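You operate a simulated robot arm through the tools that you are given. There is no shell and no other tool. Be economical: measure what you need, move in short steps, check, and stop when the job is done.

Carry out the task below with a simulated robot arm. There is one attempt and no reset: what you move stays moved.

TASK
Swap the torn module in seat A for number 25, turn the one in seat F round and test.
Fine: torn one on the low grey shelf; rubber rings toward the lamp block; the orange button must light the green lamp.

Only the result counts: the job must be done as asked and must still hold three seconds after the hand-in. Knocking over, shifting, dropping, spilling or breaking anything else fails it.

THE ROBOT
A 7-joint arm with a two-finger parallel gripper on a trunk, on a base that drives. Base frame: it is fixed to the floor where the robot stands at the start and does not move with it; the origin is under the middle of the robot, x ahead of it, y to its left, z up; the surface under the hand at the start is at about z = 720. Units: mm, degrees, N and s.
With the tool pointing down near the work surface it reaches from about 300 to 840 mm from the robot's upright axis, wherever it stands. Its first joint turns from -166.0 to 166.0 degrees. Places, roughly: low grey shelf [300, 500, 700]; orange test button [500, 100, 1000]; seat A of the open section [500, 200, 900]; seat F of the open section [500, 800, 900]. Payload 3.43 kg.
The TCP is the grasp point between the finger pads, 34 mm short of the fingertips. In the tool frame z runs along the fingers and y along their closing line. The gripper opens to 128 mm. The fingers are 24 mm wide and 12 mm thick; the gripper's body (48 by 130 mm) begins 96 mm behind the TCP.
Orientation is told as [roll, pitch, yaw] about the base's x, y, z axes, in that order, counted from this pose: with the fingers straight down and closing along the base's y, the tool's x points along the base's -x, its y along +y and its z along -z.

THE INTERFACE
- The arm moves only by the tool jog_arm. Its argument "plan" is a list of rows, each a list of 2 entries, a list of its own where there are three numbers: the shift along the tool's x, y, z in mm, then the turn, a rotation vector about the tool's x, y, z in degrees. In form: [[[dx, dy, dz], [wx, wy, wz]], ...]. A call has 1 to 10 rows; each row is the pose to reach, as a shift and turn from the pose commanded when the call began, along the tool's axes at that moment. "claw" is the opening in per cent of the stroke, from 0 (shut) to 100 (fully open), set as the call begins (left out, the last holds). Each row takes 0.2 s and may step no farther than 50 mm and 8.6 degrees from the row before; otherwise, or with a gripper value out of range, the whole call is refused. A pose out of reach is approached as far as the arm can. The call stops where the force on the tool passes 70 N (or 10 N more than at its start, if that is more) or the arm is blocked; 0.2 s more then pass. Each finger travels about 153 mm/s and halts on what it meets, pressing with about 34 N; the grip force reading is that of the motor and also rises with nothing between the fingers. The clock runs only during rows and for 0.2 s after the last one: add rows that repeat a pose to give the fingers time. It gives the time, the measured TCP pose, the force on the tool (base axes), the opening and the grip force at its end, in the units of the frame above (readings bear some noise), with the torque about the TCP (base axes, N m) and any sound that the robot's microphone picked up.
- Cameras (640 x 400 px; columns grow to the right, rows downward): "scene" is now at [148.5, 36.4, 1533.3]; the picture's right is [0.65, -0.76, 0.00], its down [-0.70, -0.60, -0.38] and it looks along [0.29, 0.25, -0.93] (base axes); focal length 238 px, centre (320, 200). "wrist" rides on the gripper at [76, -11, -160] in the tool frame; the picture's right is [0.15, 0.99, 0.00], its down [-0.88, 0.13, -0.46] and it looks along [-0.45, 0.07, 0.89] (tool axes); focal length 234 px, centre (320, 200). There is no depth. A picture from a camera that has moved, and an enlarged one, comes with that camera's place and axes in the base frame and with its lens.
- snapshot(camera): a new picture of that camera. It takes no simulated time.
- roll_base(legs): drives the robot by 1 to 6 legs, each [ahead, turn to the left] in mm and degrees, along the robot's own axes; the way and the turn of a leg run together, so that a leg with both is an arc; at most 1500 mm and 180 degrees a leg. The arm and the cameras ride along, it lands a little off, and it stops where it bumps. It gives what a move gives.
- aim_head(pan, tilt): turns the head with the scene camera to pan (to the left, within 132 degrees either way) and tilt (down, from -29 to 69), counted from straight ahead of the robot. It gives what a move gives.
- zoom(camera, box): a new picture of the part [left, top, right, bottom] of that camera's present view, enlarged. It takes no simulated time.
- job_done(): hands the job in; it is judged then, once.

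Go step by step. Nothing tells you exact positions but the pictures and the camera data: compare them with the known pose of the tool, close in by small moves and look again before you grip or let go. The budget is 120 turns and 78 pictures, counting those below and the enlarged ones. Unless the task says otherwise, let go and move clear before handing in, and close with one line.

The tools are called after "Request:" by a JSON object that holds its "name" and its "arguments". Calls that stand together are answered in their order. jog_arm: Moves the arm, as the interface text tells. Its arguments: {"type":"object","properties":{"plan":{"type":"array"},"claw":{"type":"number"}},"required":["plan"]} The other tools are called the same way: roll_base (legs) drives the base; aim_head (pan, tilt) turns the head that bears the scene camera; snapshot (camera) takes a picture; zoom (camera, box) takes an enlarged picture of a part of a camera's view; job_done () hands the job in.

At the start:

```text
time_s: 0.0
eef_pos: [277.1, 482.7, 1147.3]
tool_rot: [0.0, 0.1, 0.1]
wrist_force: [0.2, 0.5, 0.6]
torque: [-0.01, -0.03, 0.01]
grip_width: 128.0
grasp_force: 0.0
robot x, y, heading: [2.4, 0.9, -0.1]
head pan, tilt: [40.6, 67.8]
```

scene: 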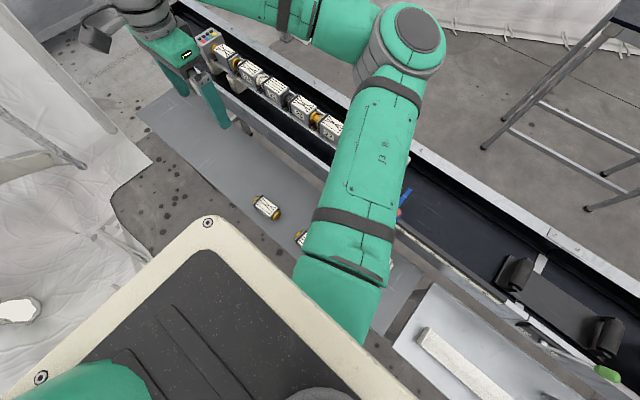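
wrist: 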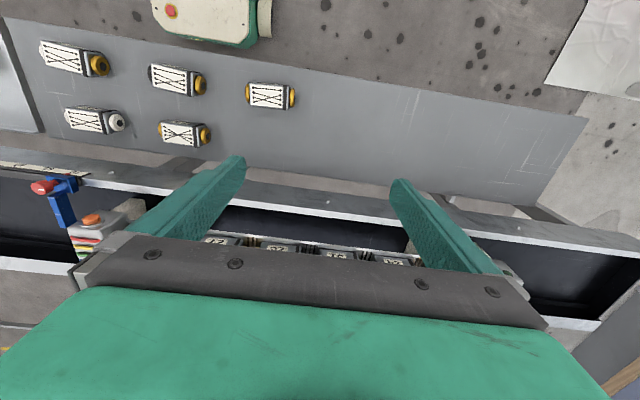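

The tray row with modules runs along y near x≈500, the spare modules lie on a low grey shelf nearer the robot. I look closer first.

Request:
{"name": "zoom", "arguments": {"camera": "scene", "box": [180, 20, 360, 150]}}

Request:
{"name": "zoom", "arguments": {"camera": "wrist", "box": [20, 20, 320, 260]}}

```text
3.08 times, centred on (270, 85) of scene
camera zoom: at [148.5, 36.4, 1533.3], right [0.65, -0.76, 0.0], down [-0.7, -0.6, -0.38], along [0.29, 0.25, -0.93], focal length 734 px, centre (474, 554)
```

zoom: 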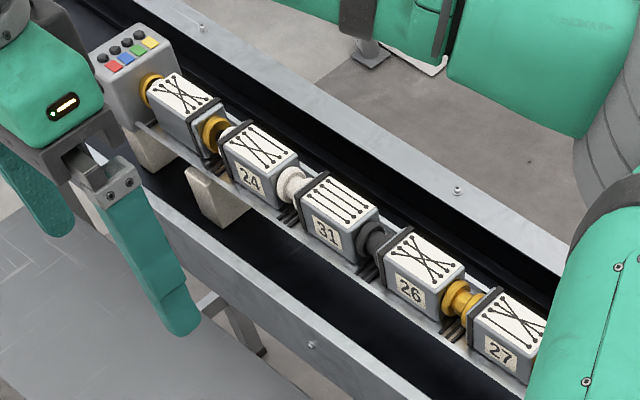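

```text
1.67 times, centred on (170, 140) of wrist
camera zoom: at [201.4, 471.2, 1307.6], right [-0.15, 0.99, 0.0], down [0.88, 0.13, 0.46], along [0.45, 0.07, -0.89], focal length 390 px, centre (570, 300)
```

zoom: 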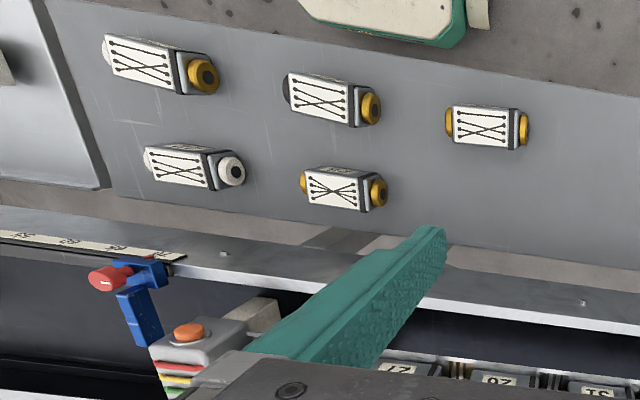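

I raise nothing yet; I move the hand forward over the row at the same height to look straight at it.

Request:
{"name": "jog_arm", "arguments": {"plan": [[[-40, -10, 0], [0, 0, 0]], [[-80, -20, 0], [0, 0, 0]], [[-120, -30, 0], [0, 0, 0]], [[-160, -40, 0], [0, 0, 0]], [[-200, -50, 0], [0, 0, 0]]]}}

Request:
{"name": "snapshot", "arguments": {"camera": "wrist"}}

Request:
{"name": "snapshot", "arguments": {"camera": "scene"}}

```text
time_s: 1.2
eef_pos: [480.0, 434.2, 1145.7]
tool_rot: [0.0, 0.1, 0.3]
wrist_force: [-1.7, -0.9, 0.0]
torque: [0.0, 0.0, -0.01]
grip_width: 128.0
grasp_force: 0.1
robot x, y, heading: [-2.0, -4.8, -0.0]
head pan, tilt: [40.6, 67.8]
```

```text
73 pictures are left
camera wrist: at [403.9, 421.4, 1306.1], right [-0.15, 0.99, 0.0], down [0.88, 0.14, 0.46], along [0.45, 0.07, -0.89], focal length 234 px, centre (320, 200)
```

wrist: 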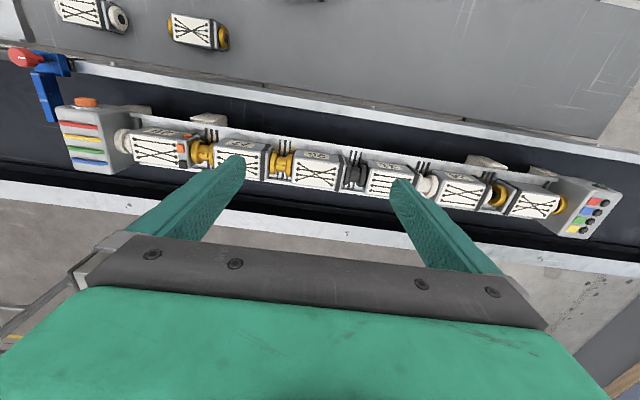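

```text
72 pictures are left
camera scene: at [148.4, 36.5, 1533.3], right [0.65, -0.76, 0.0], down [-0.7, -0.6, -0.38], along [0.29, 0.25, -0.93], focal length 238 px, centre (320, 200)
```

scene: 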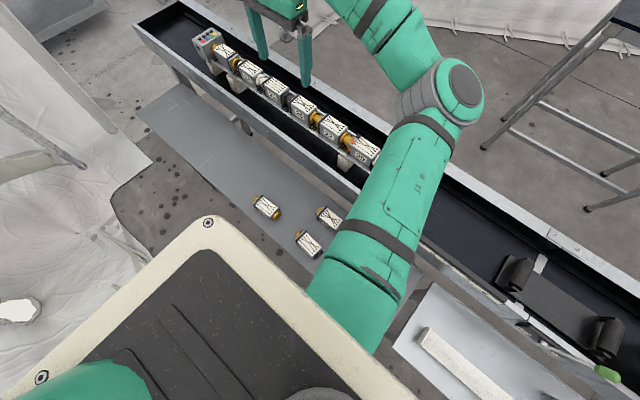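

Request:
{"name": "zoom", "arguments": {"camera": "wrist", "box": [0, 30, 260, 210]}}

Request:
{"name": "zoom", "arguments": {"camera": "wrist", "box": [390, 110, 630, 260]}}

Request:
{"name": "zoom", "arguments": {"camera": "wrist", "box": [200, 90, 440, 240]}}

```text
2.22 times, centred on (130, 120) of wrist
camera zoom: at [403.9, 421.4, 1306.1], right [-0.15, 0.99, 0.0], down [0.88, 0.14, 0.46], along [0.45, 0.07, -0.89], focal length 520 px, centre (742, 378)
```

zoom: 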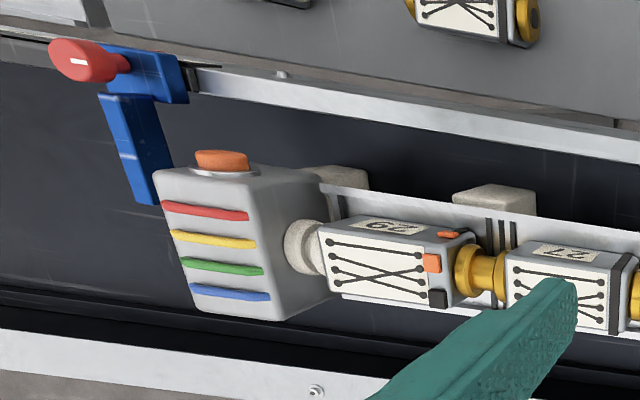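

```text
2.67 times, centred on (510, 185) of wrist
camera zoom: at [403.9, 421.4, 1306.1], right [-0.15, 0.99, 0.0], down [0.88, 0.14, 0.46], along [0.45, 0.07, -0.89], focal length 624 px, centre (-187, 240)
```

zoom: 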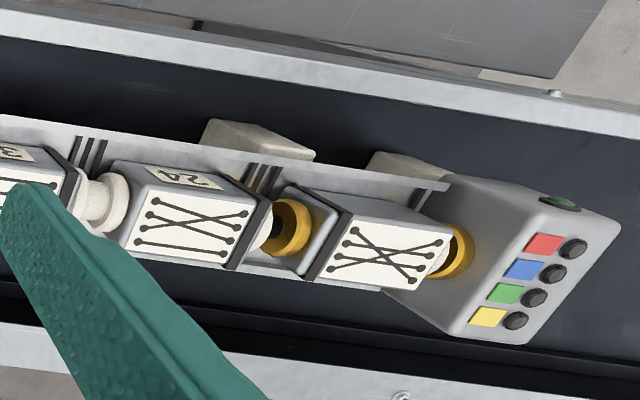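

```text
2.67 times, centred on (320, 165) of wrist
camera zoom: at [403.9, 421.4, 1306.1], right [-0.15, 0.99, 0.0], down [0.88, 0.14, 0.46], along [0.45, 0.07, -0.89], focal length 624 px, centre (320, 293)
```

zoom: 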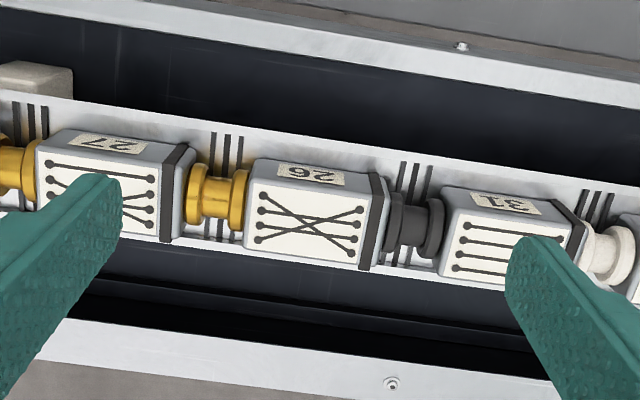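

Request:
{"name": "zoom", "arguments": {"camera": "scene", "box": [240, 180, 350, 265]}}

Request:
{"name": "zoom", "arguments": {"camera": "scene", "box": [170, 10, 400, 180]}}

```text
4.71 times, centred on (295, 222) of scene
camera zoom: at [148.4, 36.5, 1533.3], right [0.65, -0.76, 0.0], down [-0.7, -0.6, -0.38], along [0.29, 0.25, -0.93], focal length 1122 px, centre (438, 94)
```

zoom: 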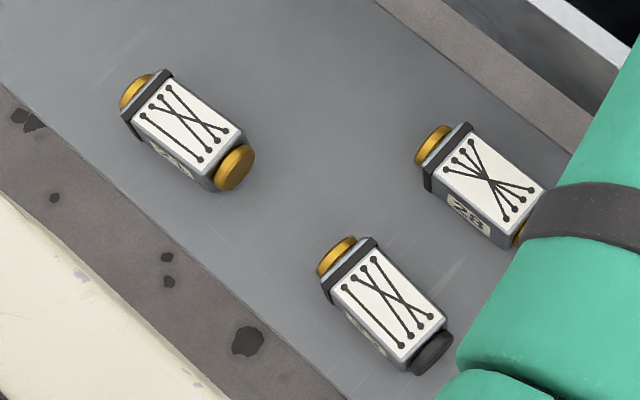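

```text
2.35 times, centred on (285, 95) of scene
camera zoom: at [148.4, 36.5, 1533.3], right [0.65, -0.76, 0.0], down [-0.7, -0.6, -0.38], along [0.29, 0.25, -0.93], focal length 561 px, centre (402, 447)
```

zoom: 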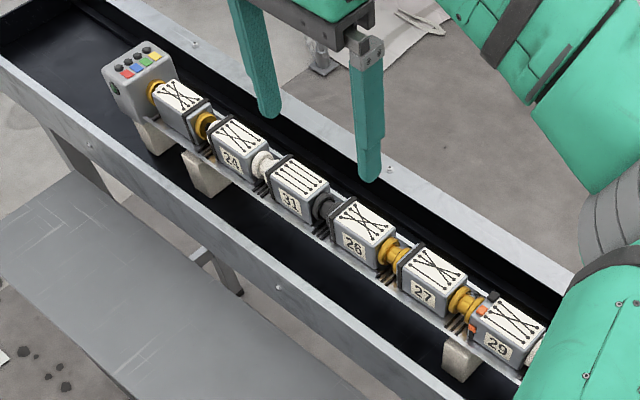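

Request:
{"name": "aim_head", "arguments": {"pan": 0, "tilt": 62}}

Request:
{"name": "snapshot", "arguments": {"camera": "scene"}}

```text
time_s: 2.3
eef_pos: [479.9, 432.9, 1144.6]
tool_rot: [0.0, 0.0, 0.2]
wrist_force: [-0.4, 0.4, 0.2]
torque: [0.03, 0.0, -0.01]
grip_width: 128.3
grasp_force: 0.1
robot x, y, heading: [1.3, 0.6, -0.1]
head pan, tilt: [0.0, 62.0]
```

```text
66 pictures are left
camera scene: at [169.4, -0.8, 1539.4], right [0.0, -1.0, 0.0], down [-0.88, 0.0, -0.47], along [0.47, 0.0, -0.88], focal length 238 px, centre (320, 200)
```

scene: 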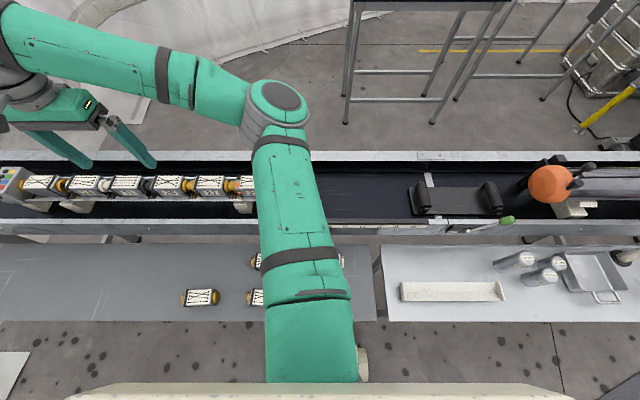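

Request:
{"name": "aim_head", "arguments": {"pan": 128, "tilt": 40}}

Request:
{"name": "snapshot", "arguments": {"camera": "scene"}}

Request:
{"name": "aim_head", "arguments": {"pan": -128, "tilt": 40}}

Request:
{"name": "snapshot", "arguments": {"camera": "scene"}}

Request:
{"name": "aim_head", "arguments": {"pan": 75, "tilt": 45}}

Request:
{"name": "snapshot", "arguments": {"camera": "scene"}}

```text
time_s: 4.4
eef_pos: [478.6, 432.5, 1145.5]
tool_rot: [0.0, 0.0, 0.2]
wrist_force: [0.1, -0.8, -0.3]
torque: [-0.01, 0.0, 0.02]
grip_width: 127.9
grasp_force: 0.0
robot x, y, heading: [4.2, 0.6, -0.1]
head pan, tilt: [128.0, 40.0]
```

```text
65 pictures are left
camera scene: at [52.8, 66.2, 1568.4], right [0.79, 0.62, 0.0], down [0.4, -0.51, -0.77], along [-0.47, 0.6, -0.64], focal length 238 px, centre (320, 200)
```

scene: 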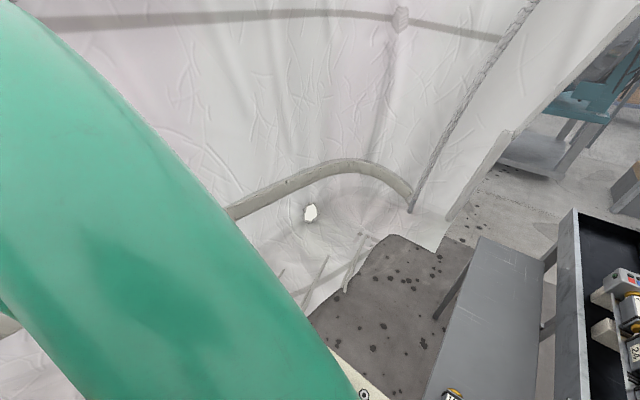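

```text
time_s: 7.9
eef_pos: [478.8, 433.1, 1145.3]
tool_rot: [0.1, 0.1, 0.2]
wrist_force: [0.2, -0.4, -0.4]
torque: [0.0, 0.02, 0.03]
grip_width: 128.0
grasp_force: 0.1
robot x, y, heading: [1.3, 3.3, -0.0]
head pan, tilt: [-128.0, 40.0]
```

```text
64 pictures are left
camera scene: at [52.7, -67.8, 1568.4], right [-0.79, 0.62, 0.0], down [0.4, 0.51, -0.77], along [-0.47, -0.6, -0.64], focal length 238 px, centre (320, 200)
```

scene: 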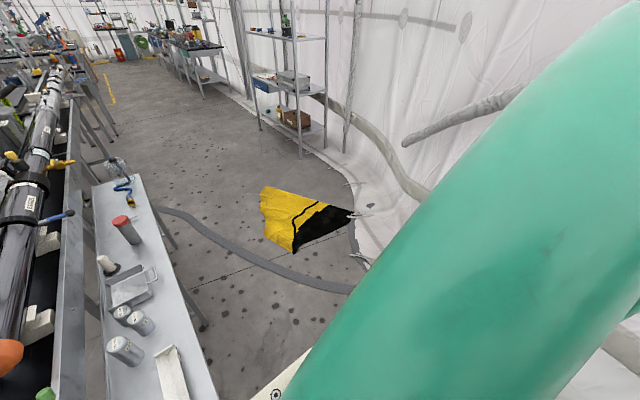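

```text
time_s: 10.9
eef_pos: [478.8, 433.2, 1145.1]
tool_rot: [0.0, 0.0, 0.3]
wrist_force: [-0.2, -0.3, -1.2]
torque: [-0.03, -0.02, 0.0]
grip_width: 127.8
grasp_force: 0.0
robot x, y, heading: [-1.5, -2.4, 0.4]
head pan, tilt: [75.0, 45.0]
```

```text
63 pictures are left
camera scene: at [126.2, 77.7, 1561.2], right [0.97, -0.26, 0.0], down [-0.18, -0.68, -0.71], along [0.18, 0.68, -0.71], focal length 238 px, centre (320, 200)
```

scene: 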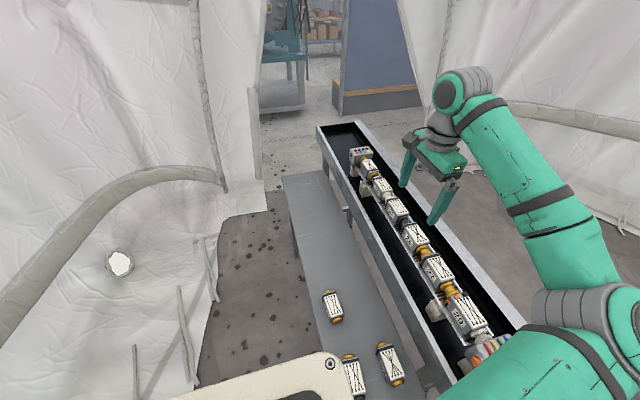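

Spares lie at x≈250–360 close to the robot; I back up 150 mm so everything around seat A is comfortably within reach.

Request:
{"name": "roll_base", "arguments": {"legs": [[-150, 0]]}}

Request:
{"name": "aim_head", "arguments": {"pan": 0, "tilt": 55}}

Request:
{"name": "snapshot", "arguments": {"camera": "wrist"}}

Request:
{"name": "snapshot", "arguments": {"camera": "scene"}}

```text
time_s: 12.3
eef_pos: [325.1, 432.9, 1146.0]
tool_rot: [0.0, 0.0, 0.3]
wrist_force: [0.4, 0.5, -0.4]
torque: [0.0, -0.04, -0.01]
grip_width: 128.0
grasp_force: 0.1
robot x, y, heading: [-153.4, -4.0, -0.1]
head pan, tilt: [75.0, 45.0]
```

```text
time_s: 13.8
eef_pos: [325.5, 432.7, 1144.0]
tool_rot: [0.0, 0.0, 0.2]
wrist_force: [-0.2, -0.1, 0.4]
torque: [0.02, 0.03, -0.01]
grip_width: 128.0
grasp_force: 0.2
robot x, y, heading: [-154.3, 1.8, -0.0]
head pan, tilt: [0.0, 55.0]
```

```text
62 pictures are left
camera wrist: at [250.4, 420.9, 1306.1], right [-0.15, 0.99, 0.0], down [0.88, 0.13, 0.46], along [0.45, 0.07, -0.89], focal length 234 px, centre (320, 200)
```

wrist: 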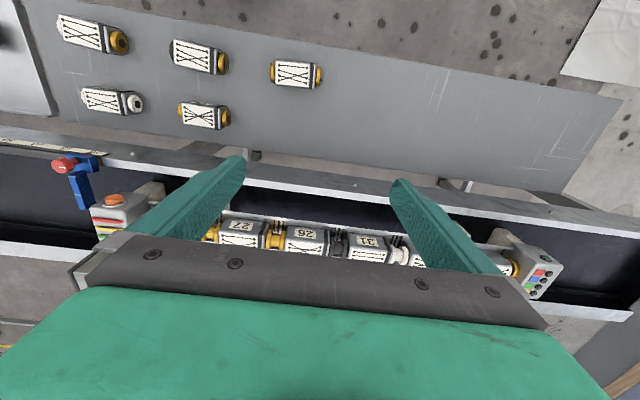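

```text
61 pictures are left
camera scene: at [23.3, -0.9, 1547.8], right [0.0, -1.0, 0.0], down [-0.82, 0.0, -0.57], along [0.57, 0.0, -0.82], focal length 238 px, centre (320, 200)
```

scene: 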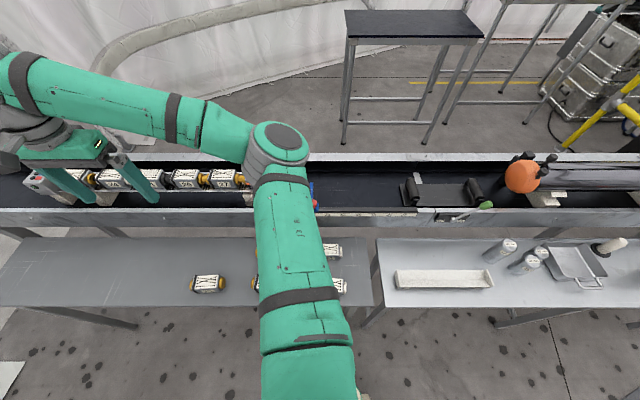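

Request:
{"name": "zoom", "arguments": {"camera": "scene", "box": [180, 230, 380, 310]}}

Request:
{"name": "zoom", "arguments": {"camera": "wrist", "box": [40, 0, 340, 150]}}

```text
3.20 times, centred on (280, 270) of scene
camera zoom: at [23.3, -0.9, 1547.8], right [0.0, -1.0, 0.0], down [-0.82, 0.0, -0.57], along [0.57, 0.0, -0.82], focal length 763 px, centre (448, -24)
```

zoom: 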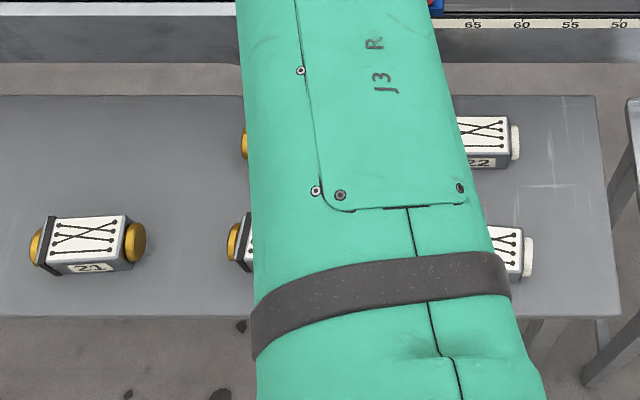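

```text
2.13 times, centred on (190, 75) of wrist
camera zoom: at [250.4, 420.9, 1306.1], right [-0.15, 0.99, 0.0], down [0.88, 0.13, 0.46], along [0.45, 0.07, -0.89], focal length 500 px, centre (597, 467)
```

zoom: 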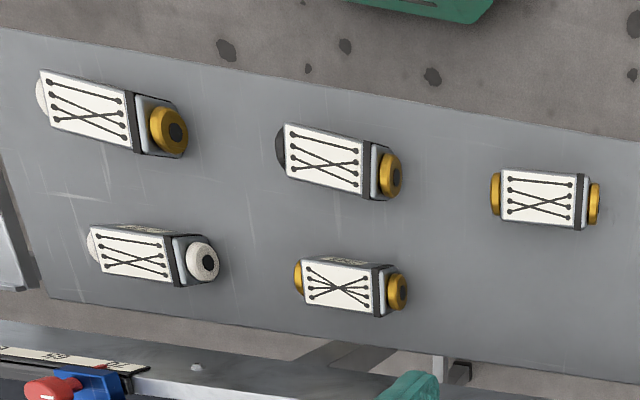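

The remaining two spares (black/yellow and white/yellow) are unread; one must be 25. I swing the hand over seat A turning it so the fingers close along x.

Request:
{"name": "jog_arm", "arguments": {"plan": [[[-21, -23, 0], [0, 0, 8.5]], [[-42, -46, 0], [0, 0, 17]], [[-63, -69, 0], [0, 0, 25.5]], [[-84, -92, 0], [0, 0, 34]], [[-105, -115, 0], [0, 0, 42.5]], [[-126, -138, 0], [0, 0, 51]], [[-147, -161, 0], [0, 0, 59.5]], [[-168, -184, 0], [0, 0, 68]], [[-189, -207, 0], [0, 0, 76.5]], [[-208, -228, 0], [0, 0, 85]]]}}

Request:
{"name": "snapshot", "arguments": {"camera": "scene"}}

Request:
{"name": "snapshot", "arguments": {"camera": "wrist"}}

```text
time_s: 16.0
eef_pos: [536.1, 207.3, 1146.7]
tool_rot: [0.0, 0.0, -85.0]
wrist_force: [0.3, -0.9, -0.6]
torque: [0.0, -0.01, -0.03]
grip_width: 128.0
grasp_force: 0.1
robot x, y, heading: [-151.9, 1.1, -0.2]
head pan, tilt: [0.0, 55.0]
```

```text
58 pictures are left
camera scene: at [23.2, -0.9, 1547.8], right [0.0, -1.0, 0.0], down [-0.82, 0.0, -0.57], along [0.57, 0.0, -0.82], focal length 238 px, centre (320, 200)
```

scene: 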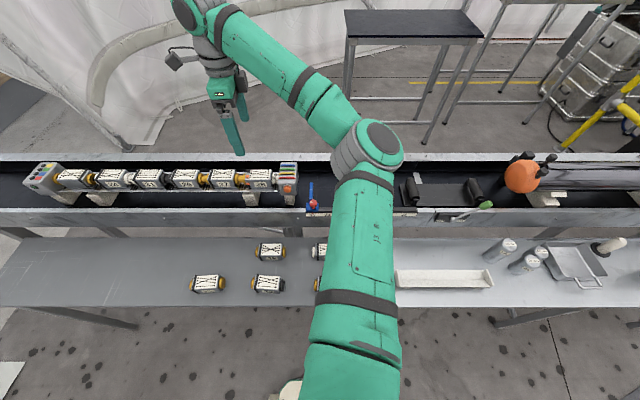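

```text
57 pictures are left
camera wrist: at [518.9, 281.1, 1306.7], right [0.97, 0.23, 0.0], down [0.21, -0.87, 0.46], along [0.11, -0.44, -0.89], focal length 234 px, centre (320, 200)
```

wrist: 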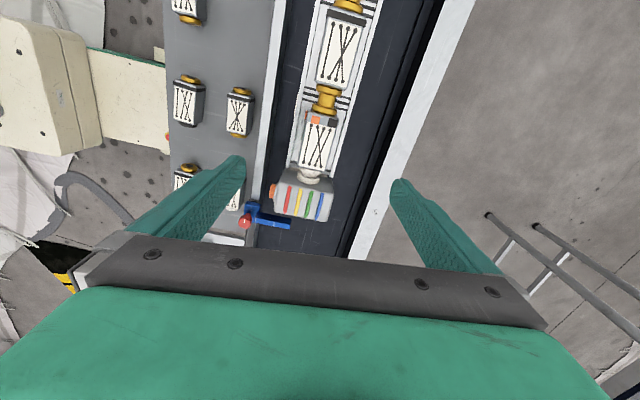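

Request:
{"name": "zoom", "arguments": {"camera": "scene", "box": [180, 230, 340, 300]}}

Request:
{"name": "zoom", "arguments": {"camera": "scene", "box": [200, 150, 340, 220]}}

Request:
{"name": "zoom", "arguments": {"camera": "wrist", "box": [230, 60, 430, 250]}}

```text
4.00 times, centred on (260, 265) of scene
camera zoom: at [23.2, -0.9, 1547.8], right [0.0, -1.0, 0.0], down [-0.82, 0.0, -0.57], along [0.57, 0.0, -0.82], focal length 954 px, centre (560, -60)
```

zoom: 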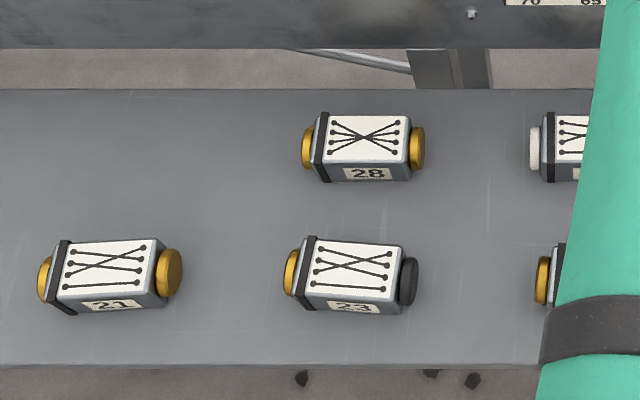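

```text
4.57 times, centred on (270, 185) of scene
camera zoom: at [23.2, -0.9, 1547.8], right [0.0, -1.0, 0.0], down [-0.82, 0.0, -0.57], along [0.57, 0.0, -0.82], focal length 1090 px, centre (549, 269)
```

zoom: 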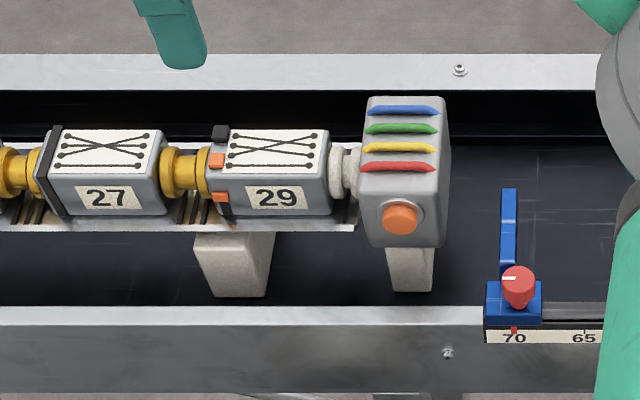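

```text
2.11 times, centred on (330, 155) of wrist
camera zoom: at [518.9, 281.1, 1306.7], right [0.97, 0.23, 0.0], down [0.21, -0.87, 0.46], along [0.11, -0.44, -0.89], focal length 493 px, centre (299, 295)
```

zoom: 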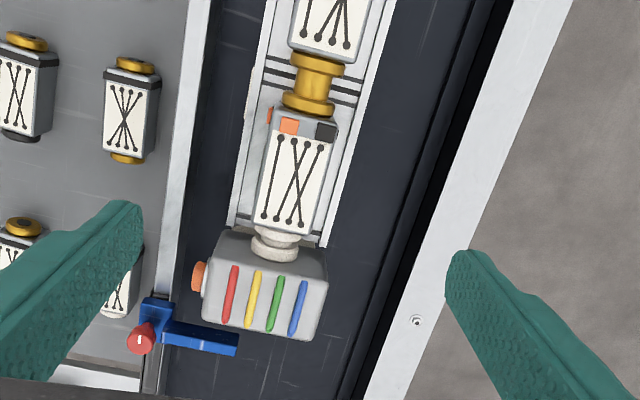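

29's ring is torn (seat A); 21, 22, 23, 28 are read, so the white/yellow spare near (240,-40) should be 25. I descend toward A with yaw −90 and look again.

Request:
{"name": "jog_arm", "arguments": {"plan": [[[-7, 0, 40], [0, 0, 2.5]], [[-14, 0, 80], [0, 0, 5]], [[-14, 0, 110], [0, 0, 5]]]}}

Request:
{"name": "snapshot", "arguments": {"camera": "wrist"}}

Request:
{"name": "zoom", "arguments": {"camera": "scene", "box": [180, 110, 340, 220]}}

```text
time_s: 16.8
eef_pos: [538.8, 189.9, 1034.4]
tool_rot: [0.0, 0.0, -89.9]
wrist_force: [0.4, 0.6, 0.3]
torque: [0.01, 0.01, 0.04]
grip_width: 127.9
grasp_force: 0.0
robot x, y, heading: [-156.8, -2.3, 0.2]
head pan, tilt: [0.0, 55.0]
```

```text
53 pictures are left
camera wrist: at [527.2, 265.9, 1195.5], right [0.99, 0.15, 0.0], down [0.13, -0.88, 0.46], along [0.07, -0.45, -0.89], focal length 234 px, centre (320, 200)
```

wrist: 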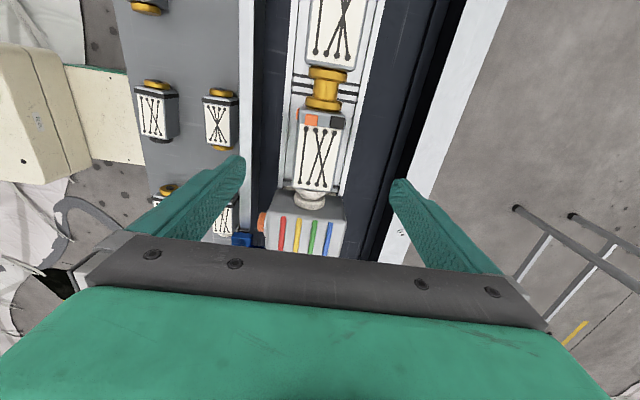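

```text
3.64 times, centred on (260, 165) of scene
camera zoom: at [23.2, -1.1, 1547.8], right [0.0, -1.0, 0.0], down [-0.82, 0.0, -0.57], along [0.57, 0.0, -0.82], focal length 867 px, centre (538, 327)
```

zoom: 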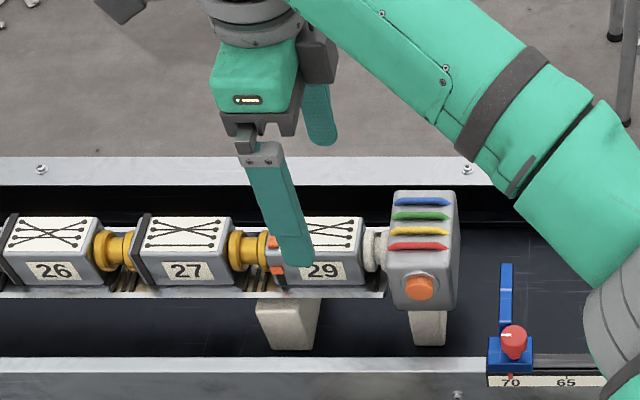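

Request:
{"name": "jog_arm", "arguments": {"plan": [[[10, 0, 30], [0, 0, 0]], [[10, 0, 60], [0, 0, 0]], [[10, 0, 74], [0, 0, 0]]]}}

Request:
{"name": "snapshot", "arguments": {"camera": "wrist"}}

Request:
{"name": "zoom", "arguments": {"camera": "scene", "box": [200, 120, 310, 210]}}

```text
time_s: 17.6
eef_pos: [535.8, 200.4, 959.5]
tool_rot: [0.0, 0.0, -89.9]
wrist_force: [0.1, -0.1, 0.4]
torque: [0.0, -0.01, 0.0]
grip_width: 128.0
grasp_force: 0.0
robot x, y, heading: [-152.2, 2.5, -0.2]
head pan, tilt: [0.0, 55.0]
```

```text
51 pictures are left
camera wrist: at [525.4, 276.7, 1120.0], right [0.99, 0.15, 0.0], down [0.13, -0.88, 0.46], along [0.07, -0.45, -0.89], focal length 234 px, centre (320, 200)
```

wrist: 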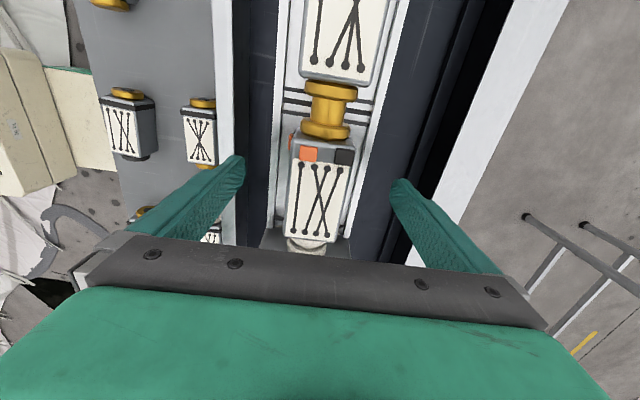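

```text
4.44 times, centred on (255, 165) of scene
camera zoom: at [23.3, -1.1, 1547.8], right [0.0, -1.0, 0.0], down [-0.82, 0.0, -0.57], along [0.57, 0.0, -0.82], focal length 1060 px, centre (609, 356)
```

zoom: 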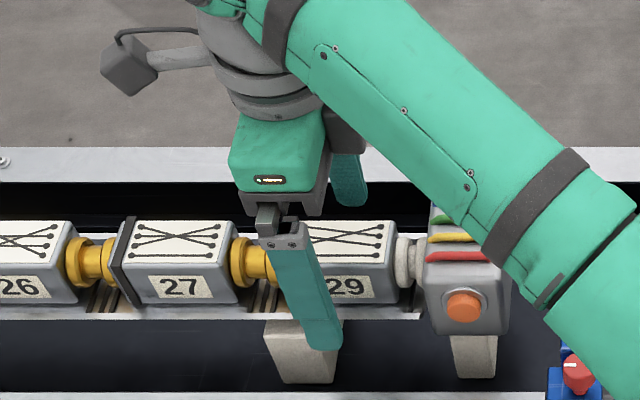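

A's top face is at about z=944, centre (538,197). I go down 23 mm and half close to check centring.

Request:
{"name": "jog_arm", "arguments": {"plan": [[[-2, 2, 12], [0, 0, 0]], [[-2, 2, 23], [0, 0, 0]], [[-2, 2, 23], [0, 0, 0]]], "claw": 52}}

Request:
{"name": "snapshot", "arguments": {"camera": "wrist"}}

Request:
{"name": "zoom", "arguments": {"camera": "scene", "box": [200, 120, 310, 210]}}

```text
time_s: 18.4
eef_pos: [536.4, 201.0, 939.0]
tool_rot: [0.0, 0.3, -89.6]
wrist_force: [-37.0, 3.6, 29.6]
torque: [-0.32, 1.9, -0.62]
grip_width: 88.0
grasp_force: 19.0
robot x, y, heading: [-154.0, -0.5, 0.2]
head pan, tilt: [0.0, 55.0]
```

```text
49 pictures are left
camera wrist: at [525.2, 276.1, 1099.9], right [0.99, 0.15, 0.0], down [0.14, -0.88, 0.45], along [0.07, -0.45, -0.89], focal length 234 px, centre (320, 200)
```

wrist: 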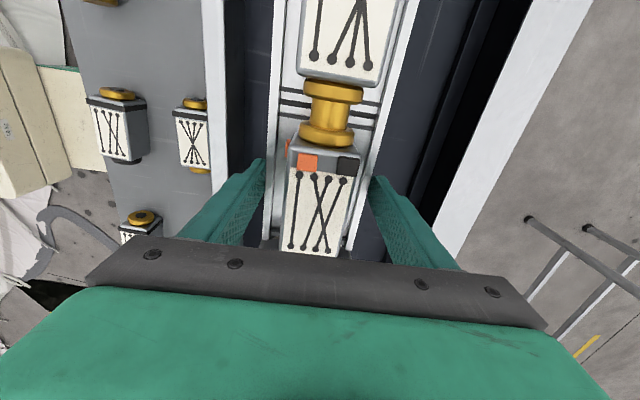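

```text
4.44 times, centred on (255, 165) of scene
camera zoom: at [21.1, -1.2, 1548.0], right [0.0, -1.0, 0.0], down [-0.82, 0.0, -0.57], along [0.57, 0.0, -0.82], focal length 1060 px, centre (609, 356)
```

zoom: 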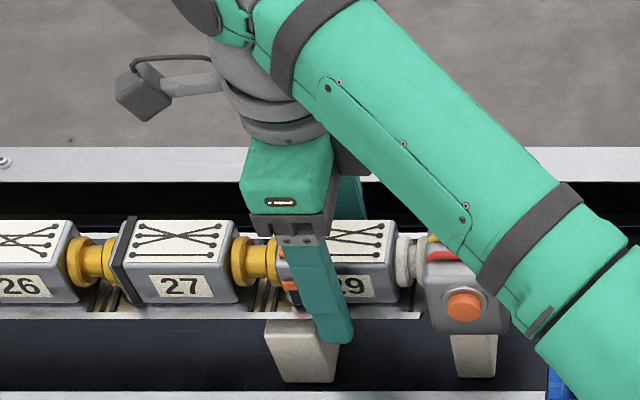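

A finger met the rail edge (88 mm). I open, rise so that the tips clear the rail, and try again.

Request:
{"name": "jog_arm", "arguments": {"plan": [[[0, 0, 0], [0, 0, 0]], [[0, 0, -20], [0, 0, 0]], [[0, 0, -20], [0, 0, 0]]], "claw": 80}}

Request:
{"name": "jog_arm", "arguments": {"plan": [[[0, 0, 0], [0, 0, 0]], [[0, 0, 0], [0, 0, 0]]], "claw": 52}}

Request:
{"name": "zoom", "arguments": {"camera": "scene", "box": [200, 120, 310, 210]}}

Request:
{"name": "zoom", "arguments": {"camera": "wrist", "box": [220, 60, 420, 260]}}

```text
time_s: 19.2
eef_pos: [538.0, 199.8, 957.6]
tool_rot: [0.0, 0.0, -89.8]
wrist_force: [-0.1, -0.4, 0.1]
torque: [0.01, 0.02, -0.02]
grip_width: 102.5
grasp_force: 0.0
robot x, y, heading: [-151.0, -3.6, -0.3]
head pan, tilt: [0.0, 55.0]
```

```text
time_s: 19.8
eef_pos: [536.5, 199.9, 956.8]
tool_rot: [-0.2, -0.1, -89.7]
wrist_force: [-36.4, -4.0, 1.1]
torque: [-0.37, 1.21, -0.22]
grip_width: 86.9
grasp_force: 16.9
robot x, y, heading: [-154.1, -4.1, -0.1]
head pan, tilt: [0.0, 55.0]
```

```text
4.44 times, centred on (255, 165) of scene
camera zoom: at [21.8, -1.2, 1547.9], right [0.0, -1.0, 0.0], down [-0.82, 0.0, -0.57], along [0.57, 0.0, -0.82], focal length 1060 px, centre (609, 356)
```

zoom: 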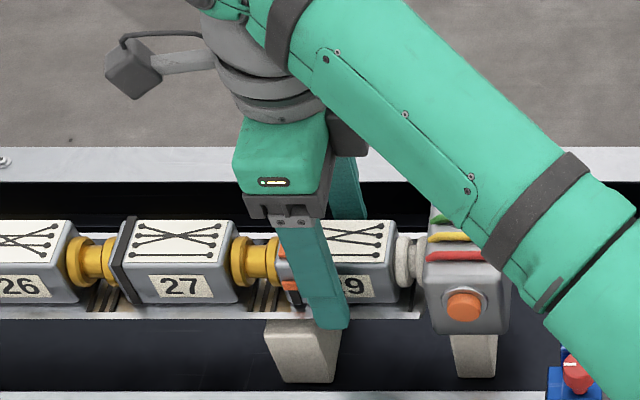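

```text
2.00 times, centred on (320, 160) of wrist
camera zoom: at [525.2, 275.5, 1117.2], right [0.99, 0.15, 0.0], down [0.14, -0.88, 0.46], along [0.07, -0.45, -0.89], focal length 468 px, centre (320, 280)
```

zoom: 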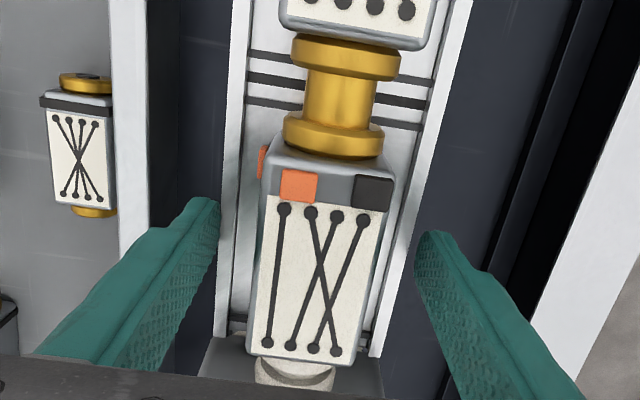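

The near finger still meets the near rail wall; I rise a bit more and try to close again.

Request:
{"name": "jog_arm", "arguments": {"plan": [[[0, 0, 0], [0, 0, 0]], [[0, 2, -7], [0, 0, 0]], [[0, 2, -7], [0, 0, 0]]], "claw": 75}}

Request:
{"name": "jog_arm", "arguments": {"plan": [[[0, 0, 0], [0, 0, 0]], [[0, 0, 0], [0, 0, 0]]], "claw": 52}}

```text
time_s: 20.6
eef_pos: [540.3, 199.2, 964.6]
tool_rot: [0.0, 0.0, -89.8]
wrist_force: [0.0, -0.4, -0.4]
torque: [0.0, -0.01, -0.01]
grip_width: 96.2
grasp_force: 0.1
robot x, y, heading: [-151.8, 1.2, -0.1]
head pan, tilt: [0.0, 55.0]
```

```text
time_s: 21.2
eef_pos: [540.5, 200.5, 964.2]
tool_rot: [-0.1, 0.0, -89.7]
wrist_force: [0.0, -0.6, 0.6]
torque: [-0.02, -0.02, 0.0]
grip_width: 66.4
grasp_force: 0.0
robot x, y, heading: [-153.8, -5.1, -0.2]
head pan, tilt: [0.0, 55.0]
```

Request:
{"name": "zoom", "arguments": {"camera": "scene", "box": [220, 140, 300, 200]}}

Request:
{"name": "zoom", "arguments": {"camera": "wrist", "box": [220, 60, 420, 260]}}

```text
6.67 times, centred on (260, 170) of scene
camera zoom: at [23.3, -1.0, 1547.8], right [0.0, -1.0, 0.0], down [-0.82, 0.0, -0.57], along [0.57, 0.0, -0.82], focal length 1590 px, centre (720, 400)
```

zoom: 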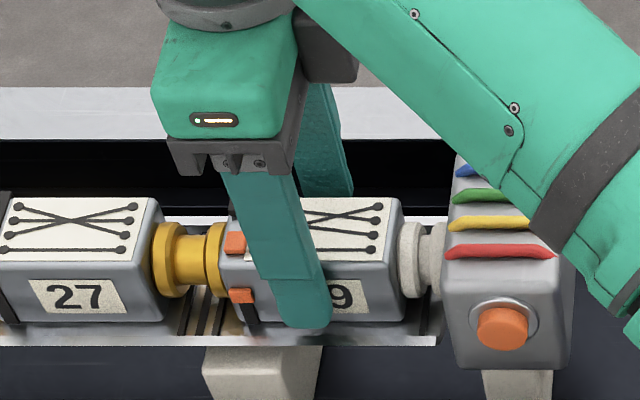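

```text
2.00 times, centred on (320, 160) of wrist
camera zoom: at [529.1, 275.1, 1125.2], right [0.99, 0.15, 0.0], down [0.13, -0.88, 0.46], along [0.07, -0.45, -0.89], focal length 468 px, centre (320, 280)
```

zoom: 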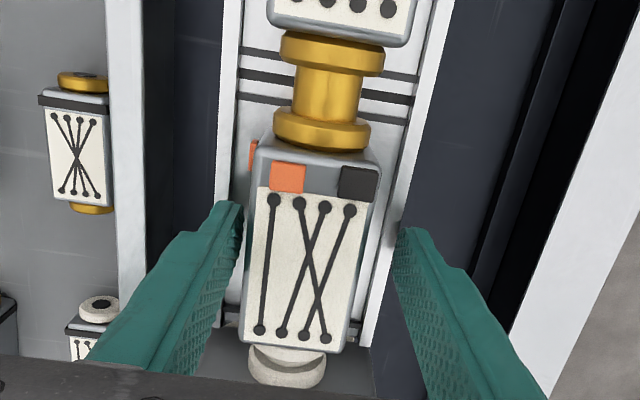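

The tips now clear the rail and overlap the module side well. I nudge to centre and close on 29.

Request:
{"name": "jog_arm", "arguments": {"plan": [[[5, -3, 0], [0, 0, 0]], [[5, -3, 0], [0, 0, 0]]], "claw": 50}}

Request:
{"name": "jog_arm", "arguments": {"plan": [[[0, 0, 0], [0, 0, 0]], [[0, 0, 0], [0, 0, 0]], [[0, 0, 0], [0, 0, 0]]], "claw": 20}}

```text
time_s: 21.8
eef_pos: [536.5, 203.7, 965.1]
tool_rot: [0.0, 0.0, -89.8]
wrist_force: [0.1, -0.2, 0.5]
torque: [0.01, -0.02, -0.01]
grip_width: 64.1
grasp_force: 0.0
robot x, y, heading: [-150.6, 1.0, -0.2]
head pan, tilt: [0.0, 55.0]
```

```text
time_s: 22.6
eef_pos: [537.0, 205.1, 964.5]
tool_rot: [0.0, 0.1, -89.8]
wrist_force: [-0.2, 0.6, 1.2]
torque: [-0.16, 0.07, -0.02]
grip_width: 45.6
grasp_force: 33.9
robot x, y, heading: [-152.8, 4.4, -0.0]
head pan, tilt: [0.0, 55.0]
```

Gripped (45.6 mm) with no side load. I lift straight up gently.

Request:
{"name": "jog_arm", "arguments": {"plan": [[[0, 0, -5], [0, 0, 0]], [[0, 0, -12], [0, 0, 0]], [[0, 0, -20], [0, 0, 0]], [[0, 0, -30], [0, 0, 0]]]}}

Request:
{"name": "snapshot", "arguments": {"camera": "wrist"}}

Request:
{"name": "zoom", "arguments": {"camera": "scene", "box": [180, 120, 320, 210]}}

```text
time_s: 23.6
eef_pos: [535.8, 204.4, 995.4]
tool_rot: [0.0, 0.0, -89.8]
wrist_force: [0.2, 0.5, -3.6]
torque: [0.01, 0.0, -0.01]
grip_width: 45.8
grasp_force: 34.0
robot x, y, heading: [-152.9, -2.1, 0.0]
head pan, tilt: [0.0, 55.0]
```

```text
43 pictures are left
camera wrist: at [524.1, 280.5, 1156.0], right [0.99, 0.15, 0.0], down [0.13, -0.88, 0.46], along [0.07, -0.45, -0.89], focal length 234 px, centre (320, 200)
```

wrist: 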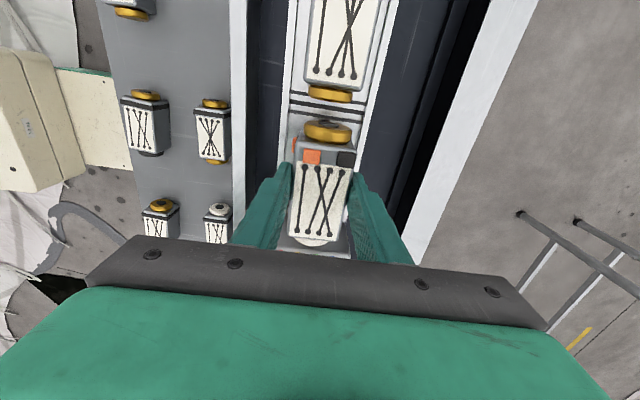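

```text
4.44 times, centred on (250, 165) of scene
camera zoom: at [23.5, -1.0, 1547.7], right [0.0, -1.0, 0.0], down [-0.82, 0.0, -0.57], along [0.57, 0.0, -0.82], focal length 1060 px, centre (631, 356)
```

zoom: 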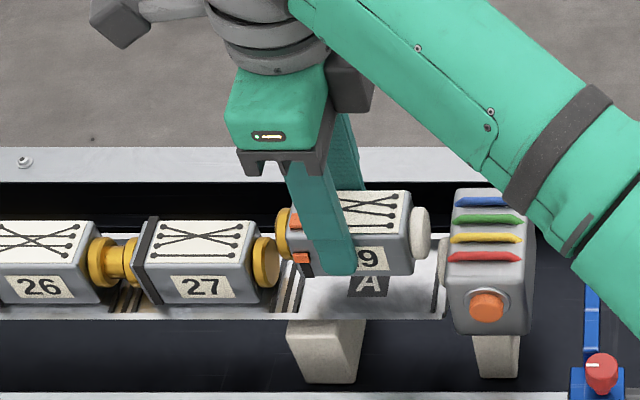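

29 is out; seat A is empty with a letter A visible. I raise it and carry it to the free part of the shelf around (280, 520).

Request:
{"name": "jog_arm", "arguments": {"plan": [[[0, 0, -40], [0, 0, 0]], [[0, 0, -85], [0, 0, 0]], [[0, -45, -85], [0, 0, 0]], [[30, -80, -85], [0, 0, 0]], [[65, -115, -85], [0, 0, 0]], [[100, -150, -85], [0, 0, 0]], [[135, -185, -85], [0, 0, 0]], [[170, -220, -85], [0, 0, 0]], [[205, -255, -85], [0, 0, 0]], [[250, -255, -85], [0, 0, 0]]]}}

Request:
{"name": "jog_arm", "arguments": {"plan": [[[40, 0, 20], [0, 0, 0]], [[66, 0, 60], [0, 0, 0]], [[66, 0, 105], [0, 0, 0]], [[66, 0, 150], [0, 0, 0]], [[66, 0, 195], [0, 0, 0]]]}}

Request:
{"name": "snapshot", "arguments": {"camera": "wrist"}}

Request:
{"name": "snapshot", "arguments": {"camera": "scene"}}

```text
time_s: 25.8
eef_pos: [391.1, 491.3, 1063.4]
tool_rot: [-0.3, 0.1, -88.9]
wrist_force: [1.6, -1.5, -4.1]
torque: [0.1, 0.1, -0.01]
grip_width: 45.6
grasp_force: 34.1
out of reach, approached as far as the arm can: row 6, 7, 8, 9, 10
robot x, y, heading: [-153.4, -2.4, -0.1]
head pan, tilt: [0.0, 55.0]
```

```text
time_s: 27.0
eef_pos: [391.1, 554.4, 866.6]
tool_rot: [0.0, 0.0, -89.8]
wrist_force: [-0.3, 0.3, -3.7]
torque: [0.03, -0.01, 0.0]
grip_width: 45.8
grasp_force: 33.7
robot x, y, heading: [-151.0, -2.7, -0.0]
head pan, tilt: [0.0, 55.0]
```

```text
41 pictures are left
camera wrist: at [380.4, 630.2, 1026.8], right [0.99, 0.15, 0.0], down [0.13, -0.88, 0.46], along [0.07, -0.45, -0.89], focal length 234 px, centre (320, 200)
```

wrist: 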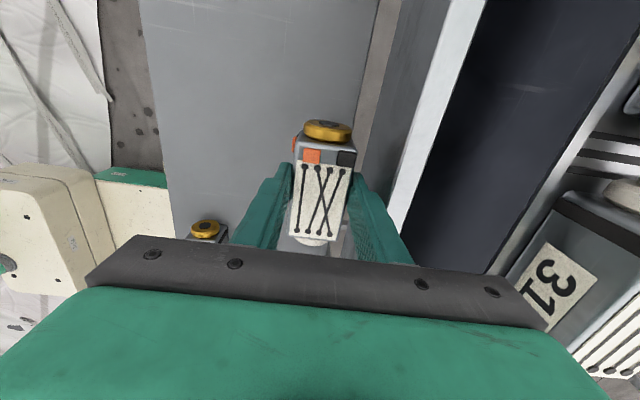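

```text
40 pictures are left
camera scene: at [23.6, -0.9, 1547.8], right [0.0, -1.0, 0.0], down [-0.82, 0.0, -0.57], along [0.57, 0.0, -0.82], focal length 238 px, centre (320, 200)
```

scene: 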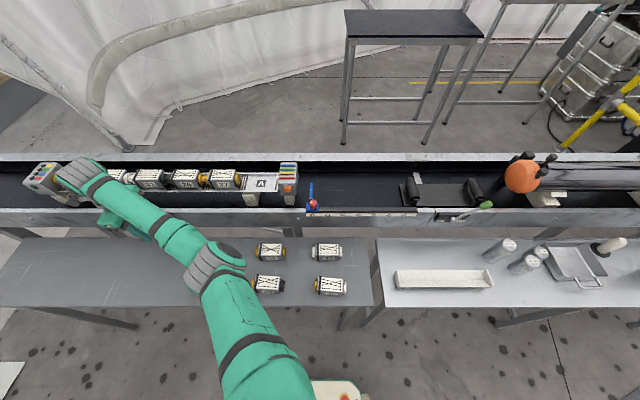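

The arm could not quite reach x=280 at the height; the module now hangs over the shelf at (391,554). I move toward −x at this height.

Request:
{"name": "jog_arm", "arguments": {"plan": [[[0, -30, 0], [0, 0, 0]], [[-15, -60, 0], [0, 0, 0]], [[-30, -90, 0], [0, 0, 0]]]}}

```text
time_s: 27.8
eef_pos: [300.7, 525.6, 865.9]
tool_rot: [-0.1, 0.0, -89.8]
wrist_force: [-1.5, -0.7, -4.5]
torque: [0.04, -0.04, 0.01]
grip_width: 45.6
grasp_force: 33.8
robot x, y, heading: [-150.2, 2.0, 0.2]
head pan, tilt: [0.0, 55.0]
```

Request:
{"name": "jog_arm", "arguments": {"plan": [[[0, 0, 40], [0, 0, 0]], [[0, 0, 70], [0, 0, 0]], [[0, 0, 82], [0, 0, 0]]]}}

Request:
{"name": "zoom", "arguments": {"camera": "scene", "box": [80, 200, 260, 320]}}

Request:
{"name": "snapshot", "arguments": {"camera": "wrist"}}

```text
time_s: 28.6
eef_pos: [300.0, 523.1, 782.7]
tool_rot: [0.0, 0.0, -89.8]
wrist_force: [0.2, -0.4, -3.9]
torque: [0.03, 0.05, -0.02]
grip_width: 45.5
grasp_force: 34.3
robot x, y, heading: [-154.5, -1.0, -0.1]
head pan, tilt: [0.0, 55.0]
```

```text
3.33 times, centred on (170, 260) of scene
camera zoom: at [23.5, -1.0, 1547.8], right [0.0, -1.0, 0.0], down [-0.82, 0.0, -0.57], along [0.57, 0.0, -0.82], focal length 795 px, centre (820, 0)
```

zoom: 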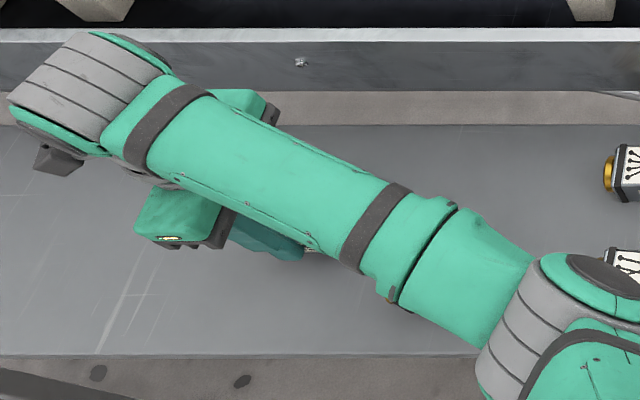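

```text
38 pictures are left
camera wrist: at [288.6, 598.6, 943.7], right [0.99, 0.15, 0.0], down [0.13, -0.88, 0.46], along [0.07, -0.45, -0.89], focal length 234 px, centre (320, 200)
```

wrist: 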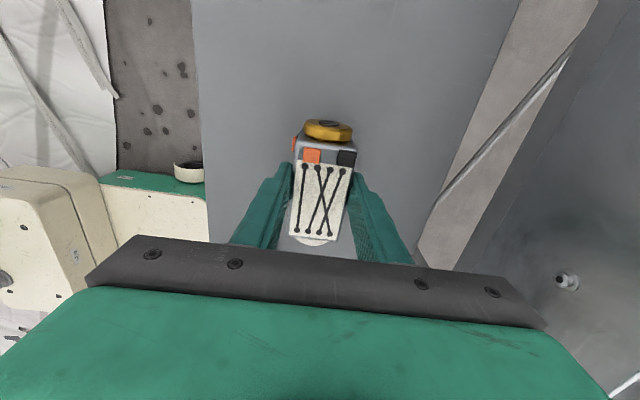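

Well over the shelf; I feel down in small steps.

Request:
{"name": "jog_arm", "arguments": {"plan": [[[0, 0, 4], [0, 0, 0]], [[0, 0, 8], [0, 0, 0]]]}}

Request:
{"name": "jog_arm", "arguments": {"plan": [[[0, 0, 4], [0, 0, 0]]]}}

Request:
{"name": "jog_arm", "arguments": {"plan": [[[0, 0, 4], [0, 0, 0]]]}}

```text
time_s: 29.2
eef_pos: [299.7, 523.9, 775.0]
tool_rot: [-0.1, 0.0, -89.9]
wrist_force: [-0.8, -0.1, -3.7]
torque: [0.01, 0.03, 0.03]
grip_width: 45.8
grasp_force: 33.8
robot x, y, heading: [-156.6, -0.4, -0.2]
head pan, tilt: [0.0, 55.0]
```

```text
time_s: 29.6
eef_pos: [299.9, 524.4, 771.4]
tool_rot: [0.0, 0.1, -89.7]
wrist_force: [-0.3, 0.2, -4.1]
torque: [0.03, -0.04, -0.02]
grip_width: 45.7
grasp_force: 34.1
robot x, y, heading: [-153.1, -1.4, -0.0]
head pan, tilt: [0.0, 55.0]
```

```text
time_s: 30.0
eef_pos: [300.5, 523.5, 768.6]
tool_rot: [0.0, -0.1, -89.8]
wrist_force: [-4.0, -3.6, 12.5]
torque: [-0.93, 0.39, -0.11]
grip_width: 45.7
grasp_force: 33.8
robot x, y, heading: [-154.9, 0.9, 0.1]
head pan, tilt: [0.0, 55.0]
```

Contact at TCP z≈768.6. I release and rise.

Request:
{"name": "jog_arm", "arguments": {"plan": [[[0, 0, -1], [0, 0, 0]], [[0, 0, -1], [0, 0, 0]]], "claw": 65}}

Request:
{"name": "jog_arm", "arguments": {"plan": [[[0, 0, -30], [0, 0, 0]], [[0, 0, -80], [0, 0, 0]], [[0, 0, -130], [0, 0, 0]], [[-45, 0, -150], [0, 0, 0]], [[-90, 0, -150], [0, 0, 0]], [[-135, 0, -150], [0, 0, 0]], [[-180, 0, -150], [0, 0, 0]]]}}

Request:
{"name": "snapshot", "arguments": {"camera": "scene"}}

```text
time_s: 30.6
eef_pos: [300.6, 523.6, 768.1]
tool_rot: [0.0, 0.1, -89.7]
wrist_force: [0.3, 0.4, -0.2]
torque: [0.01, -0.01, 0.0]
grip_width: 83.1
grasp_force: 0.0
robot x, y, heading: [-151.0, 0.0, -0.3]
head pan, tilt: [0.0, 55.0]
```

```text
time_s: 32.2
eef_pos: [342.7, 343.1, 889.5]
tool_rot: [-0.1, 0.4, -89.2]
wrist_force: [-0.3, 0.2, -1.0]
torque: [-0.09, -0.02, 0.0]
grip_width: 83.0
grasp_force: 0.0
out of reach, approached as far as the arm can: row 3, 4, 5, 6, 7
robot x, y, heading: [-154.3, -1.1, 0.0]
head pan, tilt: [0.0, 55.0]
```

```text
37 pictures are left
camera scene: at [23.1, -0.4, 1547.8], right [0.0, -1.0, 0.0], down [-0.82, 0.0, -0.57], along [0.57, 0.0, -0.82], focal length 238 px, centre (320, 200)
```

scene: 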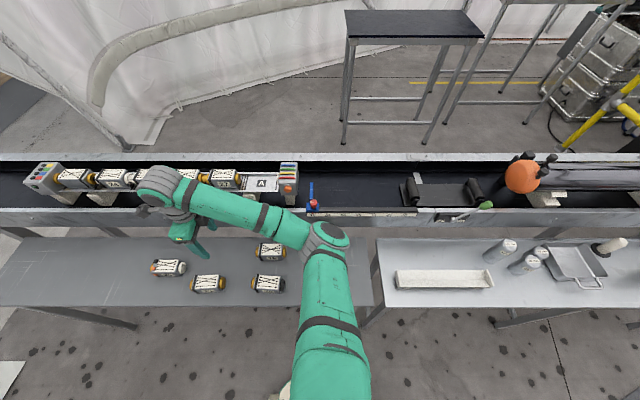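

29 lies on the shelf. Now over toward the white/yellow spare at about (232,−33).

Request:
{"name": "jog_arm", "arguments": {"plan": [[[-45, 0, 0], [0, 0, 0]], [[-90, 0, 0], [0, 0, 0]], [[-135, 0, 0], [0, 0, 0]], [[-180, 0, 0], [0, 0, 0]], [[-225, -10, 0], [0, 0, 0]], [[-270, -20, 0], [0, 0, 0]], [[-315, -40, 0], [0, 0, 0]], [[-345, -70, 0], [0, 0, 0]], [[-370, -100, 0], [0, 0, 0]]]}}

Request:
{"name": "snapshot", "arguments": {"camera": "wrist"}}

Request:
{"name": "snapshot", "arguments": {"camera": "scene"}}

```text
time_s: 34.2
eef_pos: [243.4, -28.6, 892.1]
tool_rot: [0.0, 0.0, -89.8]
wrist_force: [0.7, 0.6, -0.5]
torque: [0.03, 0.02, -0.01]
grip_width: 83.2
grasp_force: 0.2
robot x, y, heading: [-154.4, 2.3, -0.1]
head pan, tilt: [0.0, 55.0]
```

```text
36 pictures are left
camera wrist: at [232.4, 45.5, 1052.3], right [0.99, 0.15, 0.0], down [0.13, -0.88, 0.46], along [0.07, -0.45, -0.89], focal length 234 px, centre (320, 200)
```

wrist: 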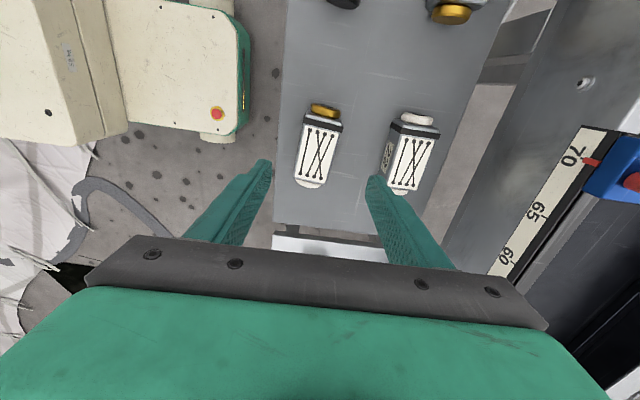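

```text
35 pictures are left
camera scene: at [23.6, -1.0, 1547.8], right [0.0, -1.0, 0.0], down [-0.82, 0.0, -0.57], along [0.57, 0.0, -0.82], focal length 238 px, centre (320, 200)
```

scene: 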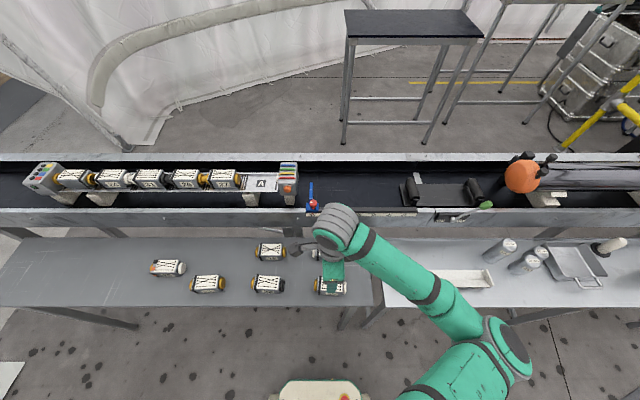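

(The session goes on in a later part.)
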